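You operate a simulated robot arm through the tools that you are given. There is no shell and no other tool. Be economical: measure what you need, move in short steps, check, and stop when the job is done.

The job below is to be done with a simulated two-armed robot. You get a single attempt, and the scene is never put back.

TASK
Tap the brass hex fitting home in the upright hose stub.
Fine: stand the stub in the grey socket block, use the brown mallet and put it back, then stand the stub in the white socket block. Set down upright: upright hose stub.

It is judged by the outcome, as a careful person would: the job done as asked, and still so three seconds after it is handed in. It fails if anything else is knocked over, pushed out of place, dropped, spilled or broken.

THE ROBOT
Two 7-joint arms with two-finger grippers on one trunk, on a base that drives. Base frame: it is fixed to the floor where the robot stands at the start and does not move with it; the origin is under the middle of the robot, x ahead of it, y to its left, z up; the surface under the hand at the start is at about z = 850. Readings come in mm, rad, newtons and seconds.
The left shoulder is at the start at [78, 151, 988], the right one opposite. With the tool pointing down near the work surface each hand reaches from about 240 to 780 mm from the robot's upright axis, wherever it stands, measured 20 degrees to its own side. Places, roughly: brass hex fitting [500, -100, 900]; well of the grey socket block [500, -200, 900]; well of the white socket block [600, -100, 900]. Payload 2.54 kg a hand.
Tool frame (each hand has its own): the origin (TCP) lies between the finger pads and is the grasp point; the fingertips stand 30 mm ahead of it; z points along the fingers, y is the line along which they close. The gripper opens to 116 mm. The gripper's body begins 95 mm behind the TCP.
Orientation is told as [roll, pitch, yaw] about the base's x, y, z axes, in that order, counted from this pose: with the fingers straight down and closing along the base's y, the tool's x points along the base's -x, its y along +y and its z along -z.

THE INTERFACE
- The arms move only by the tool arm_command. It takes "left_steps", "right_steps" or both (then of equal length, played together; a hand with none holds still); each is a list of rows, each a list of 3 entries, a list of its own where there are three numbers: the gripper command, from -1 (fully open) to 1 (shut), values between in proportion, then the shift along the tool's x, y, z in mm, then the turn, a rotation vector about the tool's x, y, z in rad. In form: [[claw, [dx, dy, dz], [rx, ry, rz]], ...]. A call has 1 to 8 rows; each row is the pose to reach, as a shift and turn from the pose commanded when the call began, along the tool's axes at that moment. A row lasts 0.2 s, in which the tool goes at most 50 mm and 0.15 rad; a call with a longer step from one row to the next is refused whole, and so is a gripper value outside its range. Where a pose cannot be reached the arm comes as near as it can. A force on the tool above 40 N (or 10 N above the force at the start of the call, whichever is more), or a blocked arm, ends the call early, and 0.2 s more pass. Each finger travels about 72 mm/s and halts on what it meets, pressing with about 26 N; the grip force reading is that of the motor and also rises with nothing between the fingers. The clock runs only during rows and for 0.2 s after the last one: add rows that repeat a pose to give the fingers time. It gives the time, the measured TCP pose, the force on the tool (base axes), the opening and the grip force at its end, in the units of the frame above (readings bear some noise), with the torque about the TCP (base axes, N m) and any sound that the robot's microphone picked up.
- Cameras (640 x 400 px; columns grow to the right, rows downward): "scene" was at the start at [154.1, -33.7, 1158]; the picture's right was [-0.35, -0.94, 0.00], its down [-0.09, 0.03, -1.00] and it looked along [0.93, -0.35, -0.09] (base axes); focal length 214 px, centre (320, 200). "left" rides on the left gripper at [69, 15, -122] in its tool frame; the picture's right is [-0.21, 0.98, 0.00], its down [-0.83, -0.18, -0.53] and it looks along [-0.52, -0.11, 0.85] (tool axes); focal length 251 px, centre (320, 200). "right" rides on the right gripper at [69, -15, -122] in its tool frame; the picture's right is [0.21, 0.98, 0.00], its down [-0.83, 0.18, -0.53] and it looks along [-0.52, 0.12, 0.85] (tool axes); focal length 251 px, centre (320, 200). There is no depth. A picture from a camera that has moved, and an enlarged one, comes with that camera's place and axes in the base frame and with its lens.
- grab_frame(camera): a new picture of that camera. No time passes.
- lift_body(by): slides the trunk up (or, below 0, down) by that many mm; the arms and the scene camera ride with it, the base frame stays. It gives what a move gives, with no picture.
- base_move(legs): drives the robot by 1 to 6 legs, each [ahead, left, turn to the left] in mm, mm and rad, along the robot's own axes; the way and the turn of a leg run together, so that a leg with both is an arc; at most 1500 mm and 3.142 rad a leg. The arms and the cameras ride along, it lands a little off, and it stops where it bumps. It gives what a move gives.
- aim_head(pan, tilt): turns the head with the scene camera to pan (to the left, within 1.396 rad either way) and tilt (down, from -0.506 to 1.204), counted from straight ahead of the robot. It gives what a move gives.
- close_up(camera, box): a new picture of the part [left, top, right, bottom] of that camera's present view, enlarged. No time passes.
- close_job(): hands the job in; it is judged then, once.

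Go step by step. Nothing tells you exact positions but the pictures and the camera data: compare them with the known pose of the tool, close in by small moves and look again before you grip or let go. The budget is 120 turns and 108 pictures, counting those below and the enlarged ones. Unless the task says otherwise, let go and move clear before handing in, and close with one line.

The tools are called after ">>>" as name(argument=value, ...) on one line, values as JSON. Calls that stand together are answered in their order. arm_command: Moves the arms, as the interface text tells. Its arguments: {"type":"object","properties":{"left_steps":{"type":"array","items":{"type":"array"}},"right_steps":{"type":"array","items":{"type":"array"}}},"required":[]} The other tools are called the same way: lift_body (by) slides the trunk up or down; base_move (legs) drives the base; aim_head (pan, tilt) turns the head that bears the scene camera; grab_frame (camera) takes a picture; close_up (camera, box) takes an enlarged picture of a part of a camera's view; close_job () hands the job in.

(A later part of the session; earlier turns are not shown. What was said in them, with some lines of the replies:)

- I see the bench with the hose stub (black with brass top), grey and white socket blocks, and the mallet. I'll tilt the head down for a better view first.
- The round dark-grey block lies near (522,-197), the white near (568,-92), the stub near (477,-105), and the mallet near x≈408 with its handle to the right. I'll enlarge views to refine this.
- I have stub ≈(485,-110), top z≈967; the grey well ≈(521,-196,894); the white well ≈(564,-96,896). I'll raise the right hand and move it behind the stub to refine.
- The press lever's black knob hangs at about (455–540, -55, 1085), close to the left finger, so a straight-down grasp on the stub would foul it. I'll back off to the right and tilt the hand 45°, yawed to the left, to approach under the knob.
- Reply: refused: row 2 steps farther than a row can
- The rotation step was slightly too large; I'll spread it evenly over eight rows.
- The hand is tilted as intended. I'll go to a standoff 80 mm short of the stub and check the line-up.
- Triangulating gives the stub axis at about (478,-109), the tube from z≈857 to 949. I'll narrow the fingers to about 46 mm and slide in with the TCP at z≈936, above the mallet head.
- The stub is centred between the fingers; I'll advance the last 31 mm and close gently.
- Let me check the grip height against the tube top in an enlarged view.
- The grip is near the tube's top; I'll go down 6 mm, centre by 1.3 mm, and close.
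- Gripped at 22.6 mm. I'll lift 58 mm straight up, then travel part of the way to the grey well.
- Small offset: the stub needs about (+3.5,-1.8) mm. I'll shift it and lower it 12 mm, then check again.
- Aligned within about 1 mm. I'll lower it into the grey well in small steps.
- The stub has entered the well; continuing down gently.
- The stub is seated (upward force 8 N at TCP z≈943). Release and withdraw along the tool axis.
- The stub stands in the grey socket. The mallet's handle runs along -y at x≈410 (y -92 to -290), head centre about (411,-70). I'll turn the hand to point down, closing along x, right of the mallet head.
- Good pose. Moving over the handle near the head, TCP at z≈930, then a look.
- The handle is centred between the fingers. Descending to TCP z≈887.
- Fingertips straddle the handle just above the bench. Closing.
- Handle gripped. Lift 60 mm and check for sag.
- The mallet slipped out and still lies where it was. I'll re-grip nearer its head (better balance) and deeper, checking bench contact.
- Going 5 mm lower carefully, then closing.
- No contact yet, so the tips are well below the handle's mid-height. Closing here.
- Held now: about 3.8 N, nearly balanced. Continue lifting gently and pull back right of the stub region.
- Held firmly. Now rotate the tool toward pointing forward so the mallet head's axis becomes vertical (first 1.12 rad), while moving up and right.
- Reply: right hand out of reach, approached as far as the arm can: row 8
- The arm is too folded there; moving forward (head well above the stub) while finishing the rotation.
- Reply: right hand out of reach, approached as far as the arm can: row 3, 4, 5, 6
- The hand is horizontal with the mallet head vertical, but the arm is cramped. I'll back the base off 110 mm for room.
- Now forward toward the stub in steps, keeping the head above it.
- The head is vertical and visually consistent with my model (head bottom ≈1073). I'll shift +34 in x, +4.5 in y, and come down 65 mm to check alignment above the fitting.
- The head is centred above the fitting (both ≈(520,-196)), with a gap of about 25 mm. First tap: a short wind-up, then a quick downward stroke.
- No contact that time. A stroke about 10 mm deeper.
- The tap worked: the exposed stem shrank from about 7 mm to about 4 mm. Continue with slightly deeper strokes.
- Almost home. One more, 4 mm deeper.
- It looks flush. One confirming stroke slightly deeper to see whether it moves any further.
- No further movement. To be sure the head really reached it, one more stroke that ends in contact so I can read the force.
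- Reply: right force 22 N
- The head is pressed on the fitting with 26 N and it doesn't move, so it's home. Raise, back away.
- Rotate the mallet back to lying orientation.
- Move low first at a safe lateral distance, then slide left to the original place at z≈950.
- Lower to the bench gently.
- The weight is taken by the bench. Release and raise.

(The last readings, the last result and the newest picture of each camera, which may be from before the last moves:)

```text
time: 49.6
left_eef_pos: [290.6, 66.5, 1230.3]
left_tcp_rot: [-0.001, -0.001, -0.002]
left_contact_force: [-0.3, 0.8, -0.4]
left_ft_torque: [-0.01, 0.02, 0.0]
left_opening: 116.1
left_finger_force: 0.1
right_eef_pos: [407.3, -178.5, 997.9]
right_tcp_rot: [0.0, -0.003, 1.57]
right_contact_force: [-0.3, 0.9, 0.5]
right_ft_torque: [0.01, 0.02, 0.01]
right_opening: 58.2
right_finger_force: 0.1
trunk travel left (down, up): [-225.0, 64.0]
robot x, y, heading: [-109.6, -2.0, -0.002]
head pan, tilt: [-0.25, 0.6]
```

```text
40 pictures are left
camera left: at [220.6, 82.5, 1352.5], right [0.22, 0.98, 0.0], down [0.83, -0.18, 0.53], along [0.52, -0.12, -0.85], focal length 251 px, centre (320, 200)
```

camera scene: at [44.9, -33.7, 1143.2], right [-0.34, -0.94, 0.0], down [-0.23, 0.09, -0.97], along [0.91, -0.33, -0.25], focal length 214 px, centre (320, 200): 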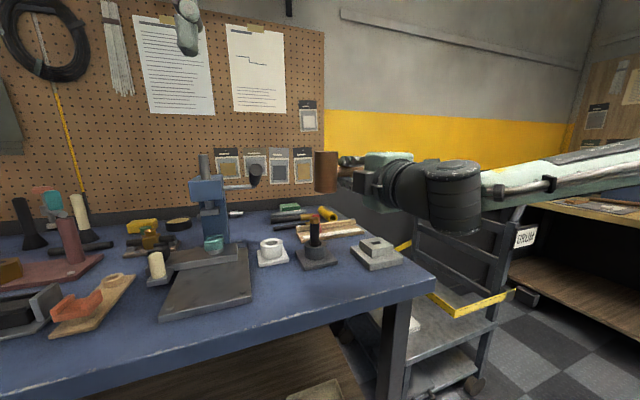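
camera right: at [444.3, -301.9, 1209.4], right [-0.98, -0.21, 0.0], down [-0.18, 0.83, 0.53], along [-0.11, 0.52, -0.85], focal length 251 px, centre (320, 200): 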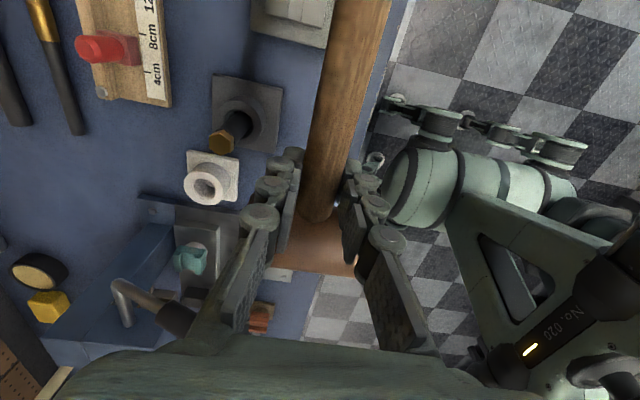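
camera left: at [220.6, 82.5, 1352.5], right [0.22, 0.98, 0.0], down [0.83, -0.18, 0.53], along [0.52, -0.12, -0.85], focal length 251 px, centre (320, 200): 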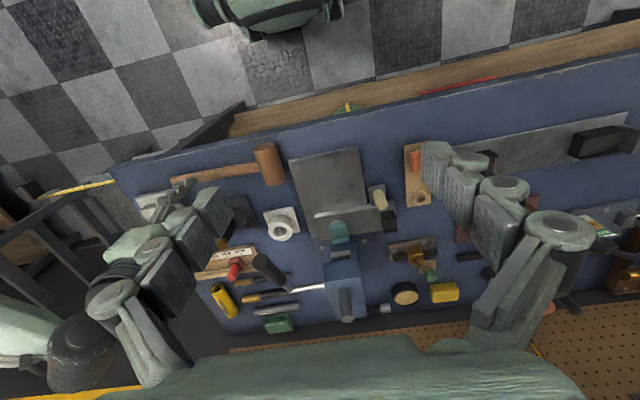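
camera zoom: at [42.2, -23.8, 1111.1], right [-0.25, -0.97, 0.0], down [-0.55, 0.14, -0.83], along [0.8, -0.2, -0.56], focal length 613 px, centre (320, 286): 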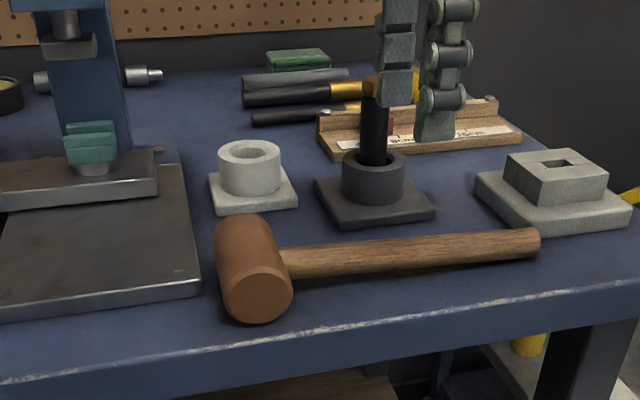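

The mallet is back in its place. Now re-orient the right hand for the stub and go to the standoff pose used before.

>>> arm_command(right_steps=[[0.1, [10, 0, -20], [0.0385, -0.093, 0.093]], [0.1, [25, -5, -30], [0.077, -0.186, 0.186]], [0.1, [40, -15, -30], [0.1155, -0.279, 0.279]], [0.1, [55, -25, -30], [0.154, -0.372, 0.372]], [0.1, [67, -35, -30], [0.1925, -0.465, 0.465]], [0.1, [67, -45, -25], [0.231, -0.558, 0.558]], [0.1, [67, -55, -20], [0.2695, -0.651, 0.651]], [0.1, [67, -64.5, -17], [0.308, -0.744, 0.744]]])

>>> grab_frame(camera="right")

>>> close_up(camera="scene", box=[260, 80, 400, 180])

```text
time: 51.4
left_eef_pos: [291.2, 66.9, 1230.9]
left_tcp_rot: [0.0, 0.001, -0.002]
left_contact_force: [-0.1, 0.9, 0.5]
left_ft_torque: [-0.01, -0.02, 0.01]
left_opening: 116.2
left_finger_force: 0.1
right_eef_pos: [475.1, -243.2, 1015.8]
right_tcp_rot: [0.002, -0.79, 0.781]
right_contact_force: [0.5, 0.0, 0.4]
right_ft_torque: [-0.03, -0.03, -0.03]
right_opening: 52.2
right_finger_force: 0.1
trunk travel left (down, up): [-225.0, 64.0]
robot x, y, heading: [-110.9, -1.2, -0.003]
head pan, tilt: [-0.25, 0.6]
```

```text
39 pictures are left
camera right: at [387.5, -349.3, 1052.4], right [-0.8, 0.59, -0.15], down [0.02, 0.27, 0.96], along [0.61, 0.76, -0.23], focal length 251 px, centre (320, 200)
```

right: 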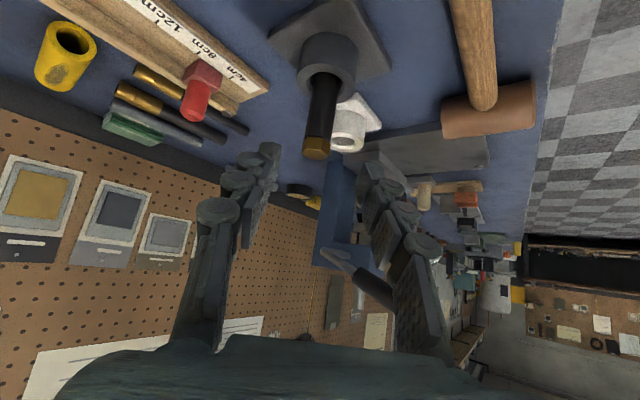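

```text
4.00 times, centred on (330, 130) of scene
camera zoom: at [42.4, -23.5, 1111.1], right [-0.25, -0.97, 0.0], down [-0.55, 0.14, -0.83], along [0.8, -0.2, -0.56], focal length 858 px, centre (280, 480)
```

zoom: 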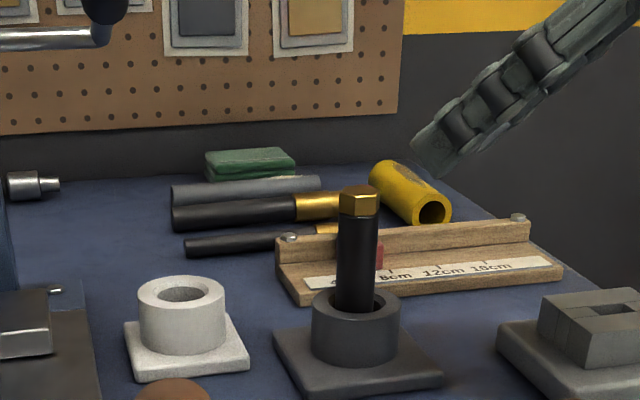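

Same geometry as at withdrawal. Approach again, gripping 6 mm lower so the pads stay off the fitting; stop 45 mm short first.

>>> arm_command(right_steps=[[0.1, [3, -1.4, 30], [0, 0, 0]], [0.1, [5.9, -1.4, 62], [0, 0, 0]], [0.1, [5.9, -1.4, 62], [0, 0, 0]]])

>>> close_up(camera="right", box=[200, 40, 440, 240])

```text
time: 52.2
left_eef_pos: [290.1, 69.6, 1231.7]
left_tcp_rot: [-0.001, 0.001, -0.001]
left_contact_force: [0.0, 0.2, 0.1]
left_ft_torque: [-0.03, -0.01, -0.01]
left_opening: 116.0
left_finger_force: 0.0
right_eef_pos: [501.0, -217.0, 964.8]
right_tcp_rot: [0.001, -0.786, 0.782]
right_contact_force: [0.0, -0.2, 1.0]
right_ft_torque: [-0.03, 0.02, 0.05]
right_opening: 52.3
right_finger_force: 0.1
trunk travel left (down, up): [-225.0, 64.0]
robot x, y, heading: [-113.9, -1.6, 0.001]
head pan, tilt: [-0.25, 0.6]
```

```text
2.00 times, centred on (320, 140) of right
camera zoom: at [416.1, -323.2, 1003.3], right [-0.8, 0.59, -0.15], down [0.02, 0.27, 0.96], along [0.6, 0.76, -0.23], focal length 503 px, centre (320, 320)
```

zoom: 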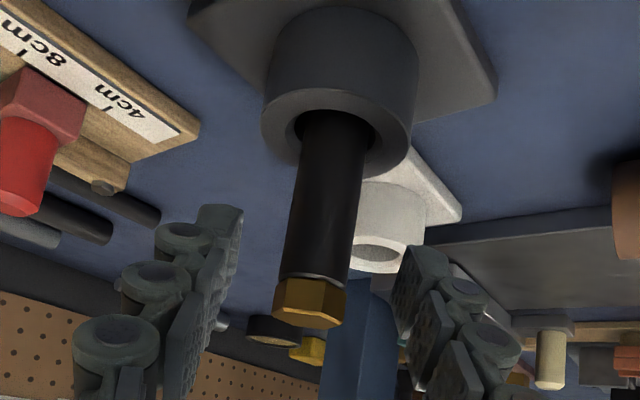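

The fitting is fully seated and the stub is centred. Advance the last 44 mm and grip.

>>> arm_command(right_steps=[[0.1, [0, 0, 22], [0, 0, 0]], [0.1, [0, 0, 44], [0, 0, 0]], [0.1, [0, 0, 44], [0, 0, 0]], [0.4, [0, 0, 44], [0, 0, 0]], [0.7, [0, 0, 44], [0, 0, 0]], [1, [0, 0, 44], [0, 0, 0]], [1, [0, 0, 44], [0, 0, 0]]])

>>> close_up(camera="right", box=[200, 40, 440, 240])

>>> close_up(camera="scene", box=[260, 80, 400, 180])

```text
time: 53.8
left_eef_pos: [290.9, 66.0, 1230.6]
left_tcp_rot: [-0.001, 0.001, -0.003]
left_contact_force: [0.4, 0.5, -0.1]
left_ft_torque: [0.02, -0.02, -0.01]
left_opening: 115.9
left_finger_force: 0.0
right_eef_pos: [524.5, -195.0, 933.9]
right_tcp_rot: [0.0, -0.786, 0.783]
right_contact_force: [0.2, 0.3, -0.2]
right_ft_torque: [0.01, -0.01, 0.02]
right_opening: 22.6
right_finger_force: 26.4
trunk travel left (down, up): [-225.0, 64.0]
robot x, y, heading: [-108.4, -0.2, -0.001]
head pan, tilt: [-0.25, 0.6]
```

```text
2.00 times, centred on (320, 140) of right
camera zoom: at [438.4, -300.7, 972.9], right [-0.8, 0.59, -0.15], down [0.02, 0.27, 0.96], along [0.6, 0.76, -0.23], focal length 503 px, centre (320, 320)
```

zoom: 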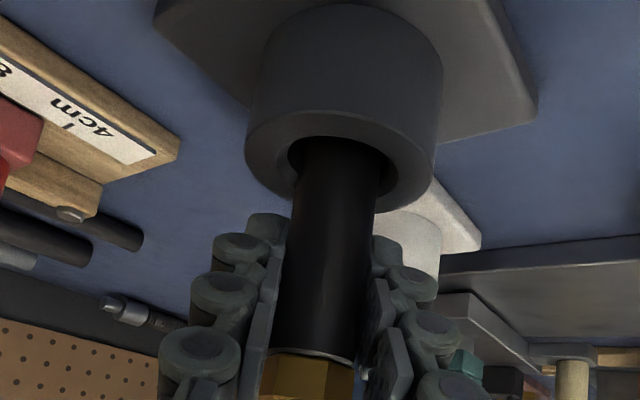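

```text
4.00 times, centred on (330, 130) of scene
camera zoom: at [42.5, -23.4, 1111.1], right [-0.25, -0.97, 0.0], down [-0.55, 0.14, -0.83], along [0.8, -0.2, -0.56], focal length 858 px, centre (280, 480)
```

zoom: 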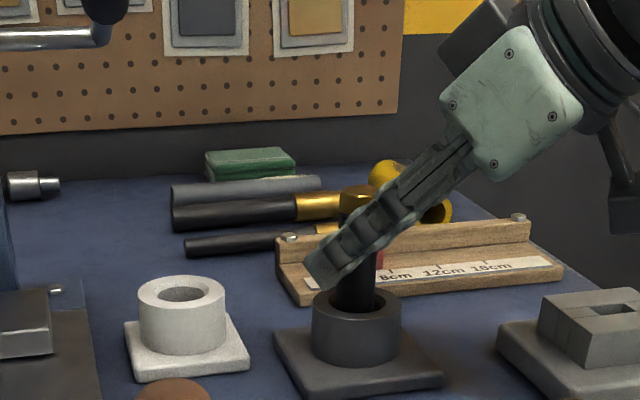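

Gripped below the fitting. Lift 46 mm clear and carry over to above the white well.

>>> arm_command(right_steps=[[1, [-8, 0, -8], [0, 0, 0]], [1, [-20, 0, -20], [0, 0, 0]], [1, [-33, 0, -33], [0, 0, 0]], [1, [-33, 0, -33], [0, 0, 0]], [1, [-58, 13, -8], [0, 0, 0]], [1, [-83, 26.5, 17], [0, 0, 0]], [1, [-108, 39.6, 42], [0, 0, 0]], [1, [-108, 39.6, 42], [0, 0, 0]]])

>>> close_up(camera="right", box=[240, 0, 400, 120])

>>> close_up(camera="scene", box=[260, 80, 400, 180])

```text
time: 55.6
left_eef_pos: [290.9, 65.6, 1231.7]
left_tcp_rot: [-0.002, 0.0, 0.0]
left_contact_force: [-0.7, 0.6, -0.8]
left_ft_torque: [-0.01, 0.0, 0.01]
left_opening: 116.0
left_finger_force: 0.1
right_eef_pos: [571.4, -90.6, 982.1]
right_tcp_rot: [0.0, -0.788, 0.784]
right_contact_force: [-0.3, -0.2, -0.1]
right_ft_torque: [0.0, -0.02, 0.02]
right_opening: 22.6
right_finger_force: 25.4
trunk travel left (down, up): [-225.0, 64.0]
robot x, y, heading: [-113.5, -0.8, -0.002]
head pan, tilt: [-0.25, 0.6]
```

```text
3.33 times, centred on (320, 60) of right
camera zoom: at [485.6, -196.4, 1019.8], right [-0.8, 0.59, -0.15], down [0.02, 0.27, 0.96], along [0.6, 0.76, -0.23], focal length 838 px, centre (320, 667)
```

zoom: 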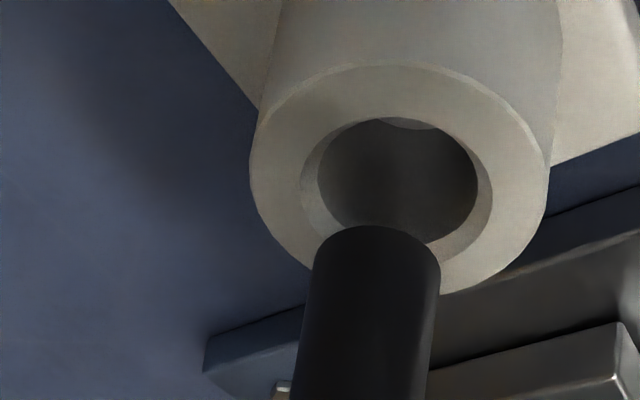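

```text
4.00 times, centred on (330, 130) of scene
camera zoom: at [42.3, -23.6, 1111.1], right [-0.25, -0.97, 0.0], down [-0.55, 0.14, -0.83], along [0.8, -0.2, -0.56], focal length 858 px, centre (280, 480)
```

zoom: 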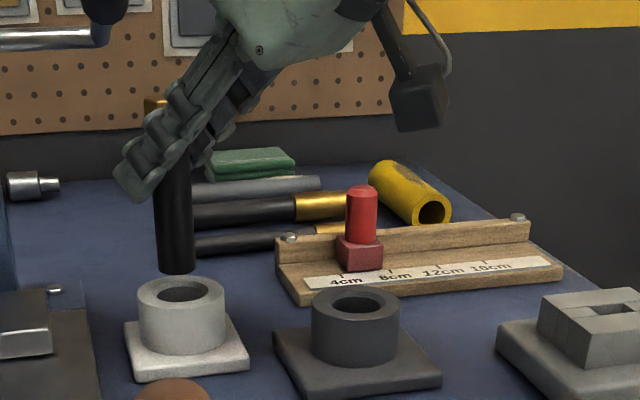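

Shift needed is about (-5.1,-1.2) mm; apply it and lower 12 mm.

>>> arm_command(right_steps=[[1, [3.15, 2.76, -3.15], [0, 0, 0]], [1, [11.6, 2.76, 5.3], [0, 0, 0]], [1, [11.6, 2.76, 5.3], [0, 0, 0]]])

>>> close_up(camera="right", box=[240, 0, 400, 120])

>>> close_up(camera="scene", box=[270, 110, 330, 180])

```text
time: 56.4
left_eef_pos: [290.2, 67.1, 1231.3]
left_tcp_rot: [-0.003, -0.001, -0.003]
left_contact_force: [-0.2, 0.0, 0.4]
left_ft_torque: [-0.04, -0.01, -0.01]
left_opening: 116.0
left_finger_force: 0.1
right_eef_pos: [564.7, -94.2, 968.1]
right_tcp_rot: [-0.001, -0.786, 0.785]
right_contact_force: [0.1, 0.7, -1.1]
right_ft_torque: [0.01, -0.03, 0.0]
right_opening: 22.3
right_finger_force: 26.3
trunk travel left (down, up): [-225.0, 64.0]
robot x, y, heading: [-111.5, 0.2, -0.001]
head pan, tilt: [-0.25, 0.6]
```

```text
3.33 times, centred on (320, 60) of right
camera zoom: at [479.7, -199.0, 1007.5], right [-0.8, 0.59, -0.15], down [0.02, 0.27, 0.96], along [0.6, 0.76, -0.23], focal length 838 px, centre (320, 667)
```

zoom: 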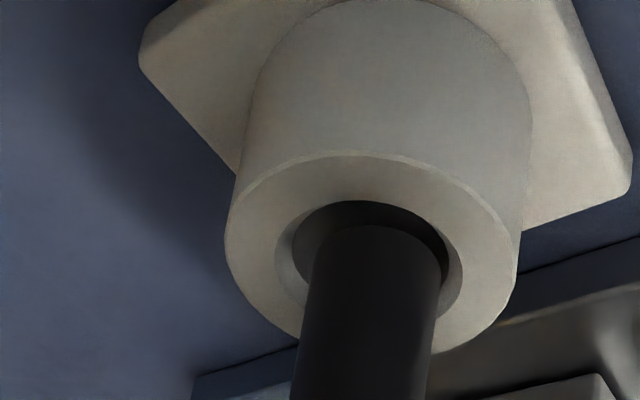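

```text
5.71 times, centred on (300, 145) of scene
camera zoom: at [42.4, -23.3, 1111.1], right [-0.25, -0.97, 0.0], down [-0.55, 0.14, -0.83], along [0.8, -0.2, -0.56], focal length 1226 px, centre (434, 514)
```

zoom: 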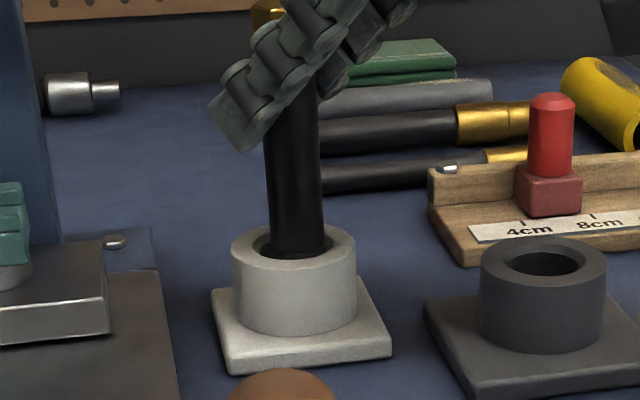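

Nearly in; a small correction of about (+2,+1.3) mm, then lower another 8 mm and look.

>>> arm_command(right_steps=[[1, [-1.65, -0.5, 1.65], [0, 0, 0]], [1, [1.2, -0.5, 4.5], [0, 0, 0]], [1, [4, -0.5, 7.3], [0, 0, 0]], [1, [4, -0.5, 7.3], [0, 0, 0]]])

>>> close_up(camera="right", box=[240, 0, 400, 120])

>>> close_up(camera="scene", box=[270, 110, 330, 180])

```text
time: 57.4
left_eef_pos: [290.4, 65.9, 1231.0]
left_tcp_rot: [-0.003, 0.0, 0.001]
left_contact_force: [-0.2, -0.5, -1.1]
left_ft_torque: [0.05, 0.01, 0.04]
left_opening: 116.0
left_finger_force: 0.1
right_eef_pos: [568.8, -92.5, 961.9]
right_tcp_rot: [-0.001, -0.787, 0.784]
right_contact_force: [0.7, -0.1, -0.2]
right_ft_torque: [0.01, -0.01, 0.04]
right_opening: 22.3
right_finger_force: 26.3
trunk travel left (down, up): [-225.0, 64.0]
robot x, y, heading: [-110.9, -1.7, -0.008]
head pan, tilt: [-0.25, 0.6]
```

```text
3.33 times, centred on (320, 60) of right
camera zoom: at [483.2, -197.6, 999.5], right [-0.8, 0.59, -0.15], down [0.02, 0.27, 0.96], along [0.6, 0.76, -0.23], focal length 838 px, centre (320, 667)
```

zoom: 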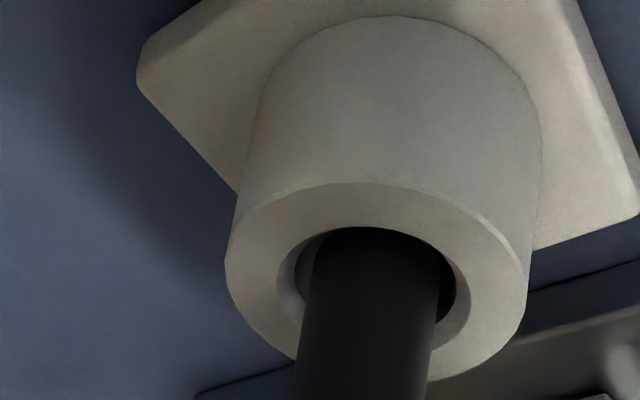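

```text
5.71 times, centred on (300, 145) of scene
camera zoom: at [42.5, -23.3, 1111.1], right [-0.25, -0.97, 0.0], down [-0.55, 0.14, -0.83], along [0.8, -0.2, -0.56], focal length 1226 px, centre (434, 514)
```

zoom: 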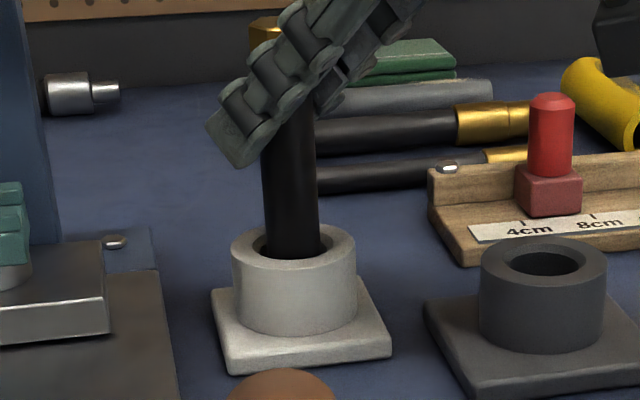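

It is inside the bore and centred. Lower to the floor gently.

>>> arm_command(right_steps=[[1, [3.5, 0, 3.5], [0, 0, 0]], [1, [7, 0, 7], [0, 0, 0]], [1, [10.5, 0, 10.5], [0, 0, 0]], [1, [13, 0, 13], [0, 0, 0]], [1, [15.5, 0, 15.5], [0, 0, 0]]])

>>> close_up(camera="right", box=[200, 0, 440, 200])

>>> close_up(camera="scene", box=[270, 110, 330, 180])

```text
time: 58.6
left_eef_pos: [291.7, 67.4, 1230.7]
left_tcp_rot: [-0.003, 0.001, 0.0]
left_contact_force: [-0.5, -0.3, 0.0]
left_ft_torque: [-0.01, -0.04, -0.02]
left_opening: 116.0
left_finger_force: 0.1
right_eef_pos: [568.2, -91.8, 940.9]
right_tcp_rot: [0.001, -0.786, 0.783]
right_contact_force: [-0.8, -0.2, -0.6]
right_ft_torque: [-0.02, 0.01, -0.03]
right_opening: 22.4
right_finger_force: 25.8
trunk travel left (down, up): [-225.0, 64.0]
robot x, y, heading: [-109.6, 0.3, -0.004]
head pan, tilt: [-0.25, 0.6]
```

```text
2.00 times, centred on (320, 100) of right
camera zoom: at [482.9, -197.3, 978.3], right [-0.8, 0.59, -0.15], down [0.02, 0.27, 0.96], along [0.6, 0.76, -0.23], focal length 503 px, centre (320, 400)
```

zoom: 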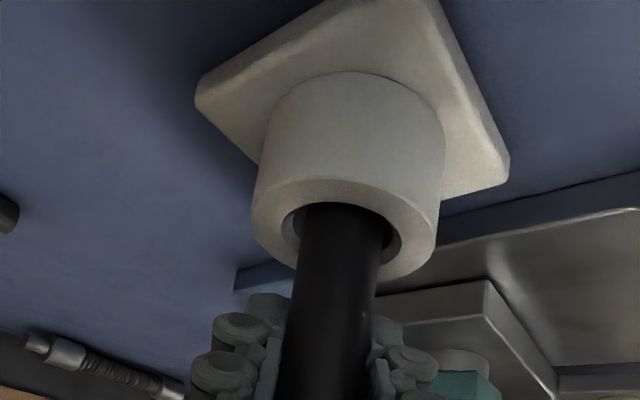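

```text
5.71 times, centred on (300, 145) of scene
camera zoom: at [42.5, -23.4, 1111.1], right [-0.25, -0.97, 0.0], down [-0.55, 0.14, -0.82], along [0.8, -0.2, -0.57], focal length 1226 px, centre (434, 514)
```

zoom: 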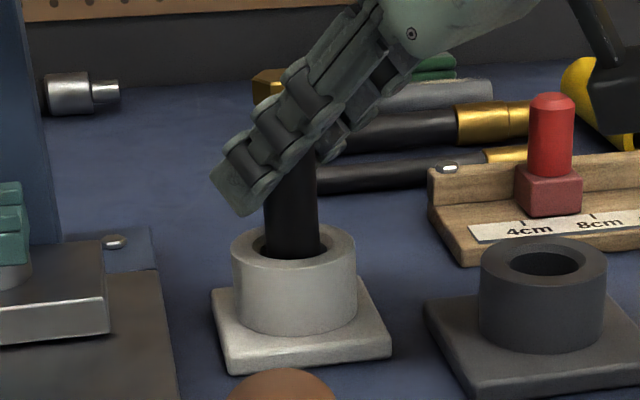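

Not on the floor yet; lowering a few more millimetres.

>>> arm_command(right_steps=[[1, [1.5, 0, 1.5], [0, 0, 0]], [1, [3, 0, 3], [0, 0, 0]], [1, [4.5, 0, 4.5], [0, 0, 0]], [1, [4.5, 0, 4.5], [0, 0, 0]]])

```text
time: 59.6
left_eef_pos: [290.3, 67.0, 1231.9]
left_tcp_rot: [-0.001, -0.001, -0.001]
left_contact_force: [0.4, 0.0, 0.1]
left_ft_torque: [-0.02, 0.0, -0.01]
left_opening: 116.1
left_finger_force: 0.0
right_eef_pos: [569.6, -92.4, 935.9]
right_tcp_rot: [-0.002, -0.786, 0.783]
right_contact_force: [-0.7, -0.5, 2.5]
right_ft_torque: [-0.01, 0.06, 0.0]
right_opening: 22.6
right_finger_force: 25.7
trunk travel left (down, up): [-225.0, 64.0]
robot x, y, heading: [-110.1, -1.2, 0.0]
head pan, tilt: [-0.25, 0.6]
```

Light contact with the well floor (2.5 N). Release and withdraw along the tool axis.

>>> arm_command(right_steps=[[0.8, [0, 0, 0], [0, 0, 0]], [0.5, [0, 0, 0], [0, 0, 0]], [0.3, [0, 0, 0], [0, 0, 0]], [0.2, [0, 0, 0], [0, 0, 0]], [0.2, [0, 0, -20], [0, 0, 0]], [0.2, [0, 0, -55], [0, 0, 0]], [0.2, [0, 0, -100], [0, 0, 0]], [0.2, [5, -45, -100], [0, 0, 0]]])

>>> grab_frame(camera="right")

>>> close_up(camera="scene", box=[220, 90, 420, 230])

```text
time: 61.4
left_eef_pos: [291.0, 66.7, 1230.8]
left_tcp_rot: [0.0, 0.001, -0.001]
left_contact_force: [0.5, 0.0, -0.3]
left_ft_torque: [0.01, 0.01, -0.02]
left_opening: 116.0
left_finger_force: 0.1
right_eef_pos: [546.1, -176.4, 1000.2]
right_tcp_rot: [0.0, -0.786, 0.783]
right_contact_force: [0.6, 0.3, -0.6]
right_ft_torque: [0.02, 0.01, -0.01]
right_opening: 46.3
right_finger_force: 0.0
trunk travel left (down, up): [-225.0, 64.0]
robot x, y, heading: [-112.9, 2.5, -0.002]
head pan, tilt: [-0.25, 0.6]
```

```text
26 pictures are left
camera right: at [460.5, -282.1, 1038.3], right [-0.8, 0.58, -0.15], down [0.02, 0.27, 0.96], along [0.6, 0.76, -0.23], focal length 251 px, centre (320, 200)
```

right: 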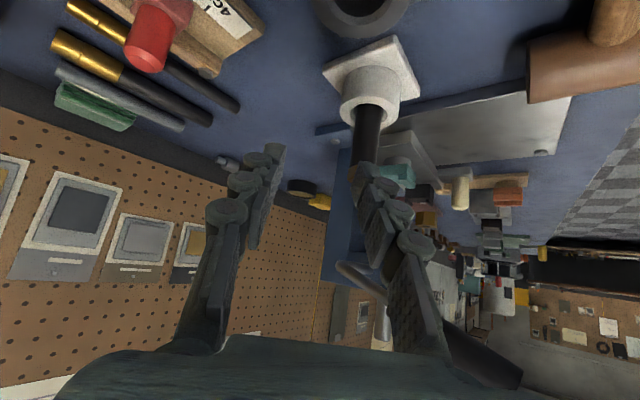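

```text
2.86 times, centred on (320, 160) of scene
camera zoom: at [43.2, -23.7, 1110.9], right [-0.25, -0.97, 0.0], down [-0.55, 0.14, -0.82], along [0.8, -0.2, -0.57], focal length 613 px, centre (320, 314)
```

zoom: 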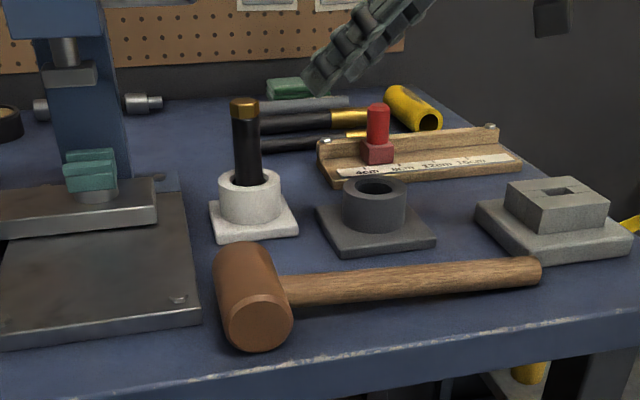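

The stub stands upright in the white socket with its fitting flush, and the mallet is back in place. I'll move the hand a little farther clear and hand in.

>>> arm_command(right_steps=[[0.2, [-20, -25, -25], [0, 0, 0]], [0.2, [-40, -50, -50], [0, 0, 0]], [0.2, [-55, -75, -75], [0, 0, 0]], [0.2, [-55, -75, -75], [0, 0, 0]]])

>>> close_up(camera="scene", box=[220, 90, 420, 230])

```text
time: 62.4
left_eef_pos: [290.8, 68.0, 1231.7]
left_tcp_rot: [0.0, 0.001, -0.001]
left_contact_force: [0.2, 0.3, -1.0]
left_ft_torque: [0.03, 0.01, 0.02]
left_opening: 116.1
left_finger_force: 0.2
right_eef_pos: [590.2, -237.6, 1093.2]
right_tcp_rot: [-0.001, -0.786, 0.784]
right_contact_force: [0.1, -1.2, -0.3]
right_ft_torque: [0.01, 0.0, 0.01]
right_opening: 46.5
right_finger_force: 0.0
trunk travel left (down, up): [-225.0, 64.0]
robot x, y, heading: [-113.3, 2.6, -0.005]
head pan, tilt: [-0.25, 0.6]
```

```text
2.86 times, centred on (320, 160) of scene
camera zoom: at [42.4, -23.3, 1111.1], right [-0.25, -0.97, 0.0], down [-0.55, 0.14, -0.83], along [0.8, -0.2, -0.56], focal length 613 px, centre (320, 314)
```

zoom: 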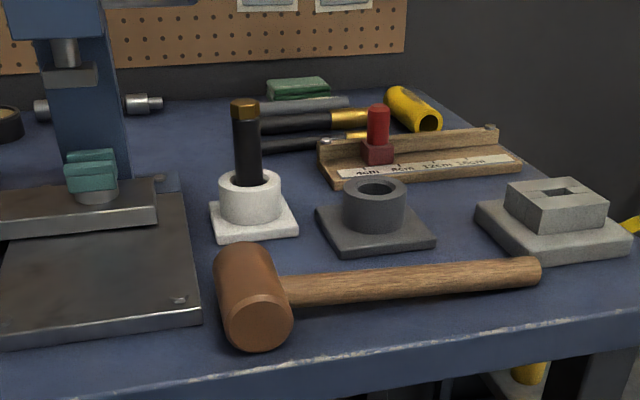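

Everything is in place and the hand is clear, so I'm handing in.

>>> close_job()

```text
The job is handed in.
```

The brass fitting is tapped home, the hose stub stands upright in the white socket block, and the mallet is back where it lay. On the first try the mallet slipped out of the grip while still on the bench, and I re-gripped it there.
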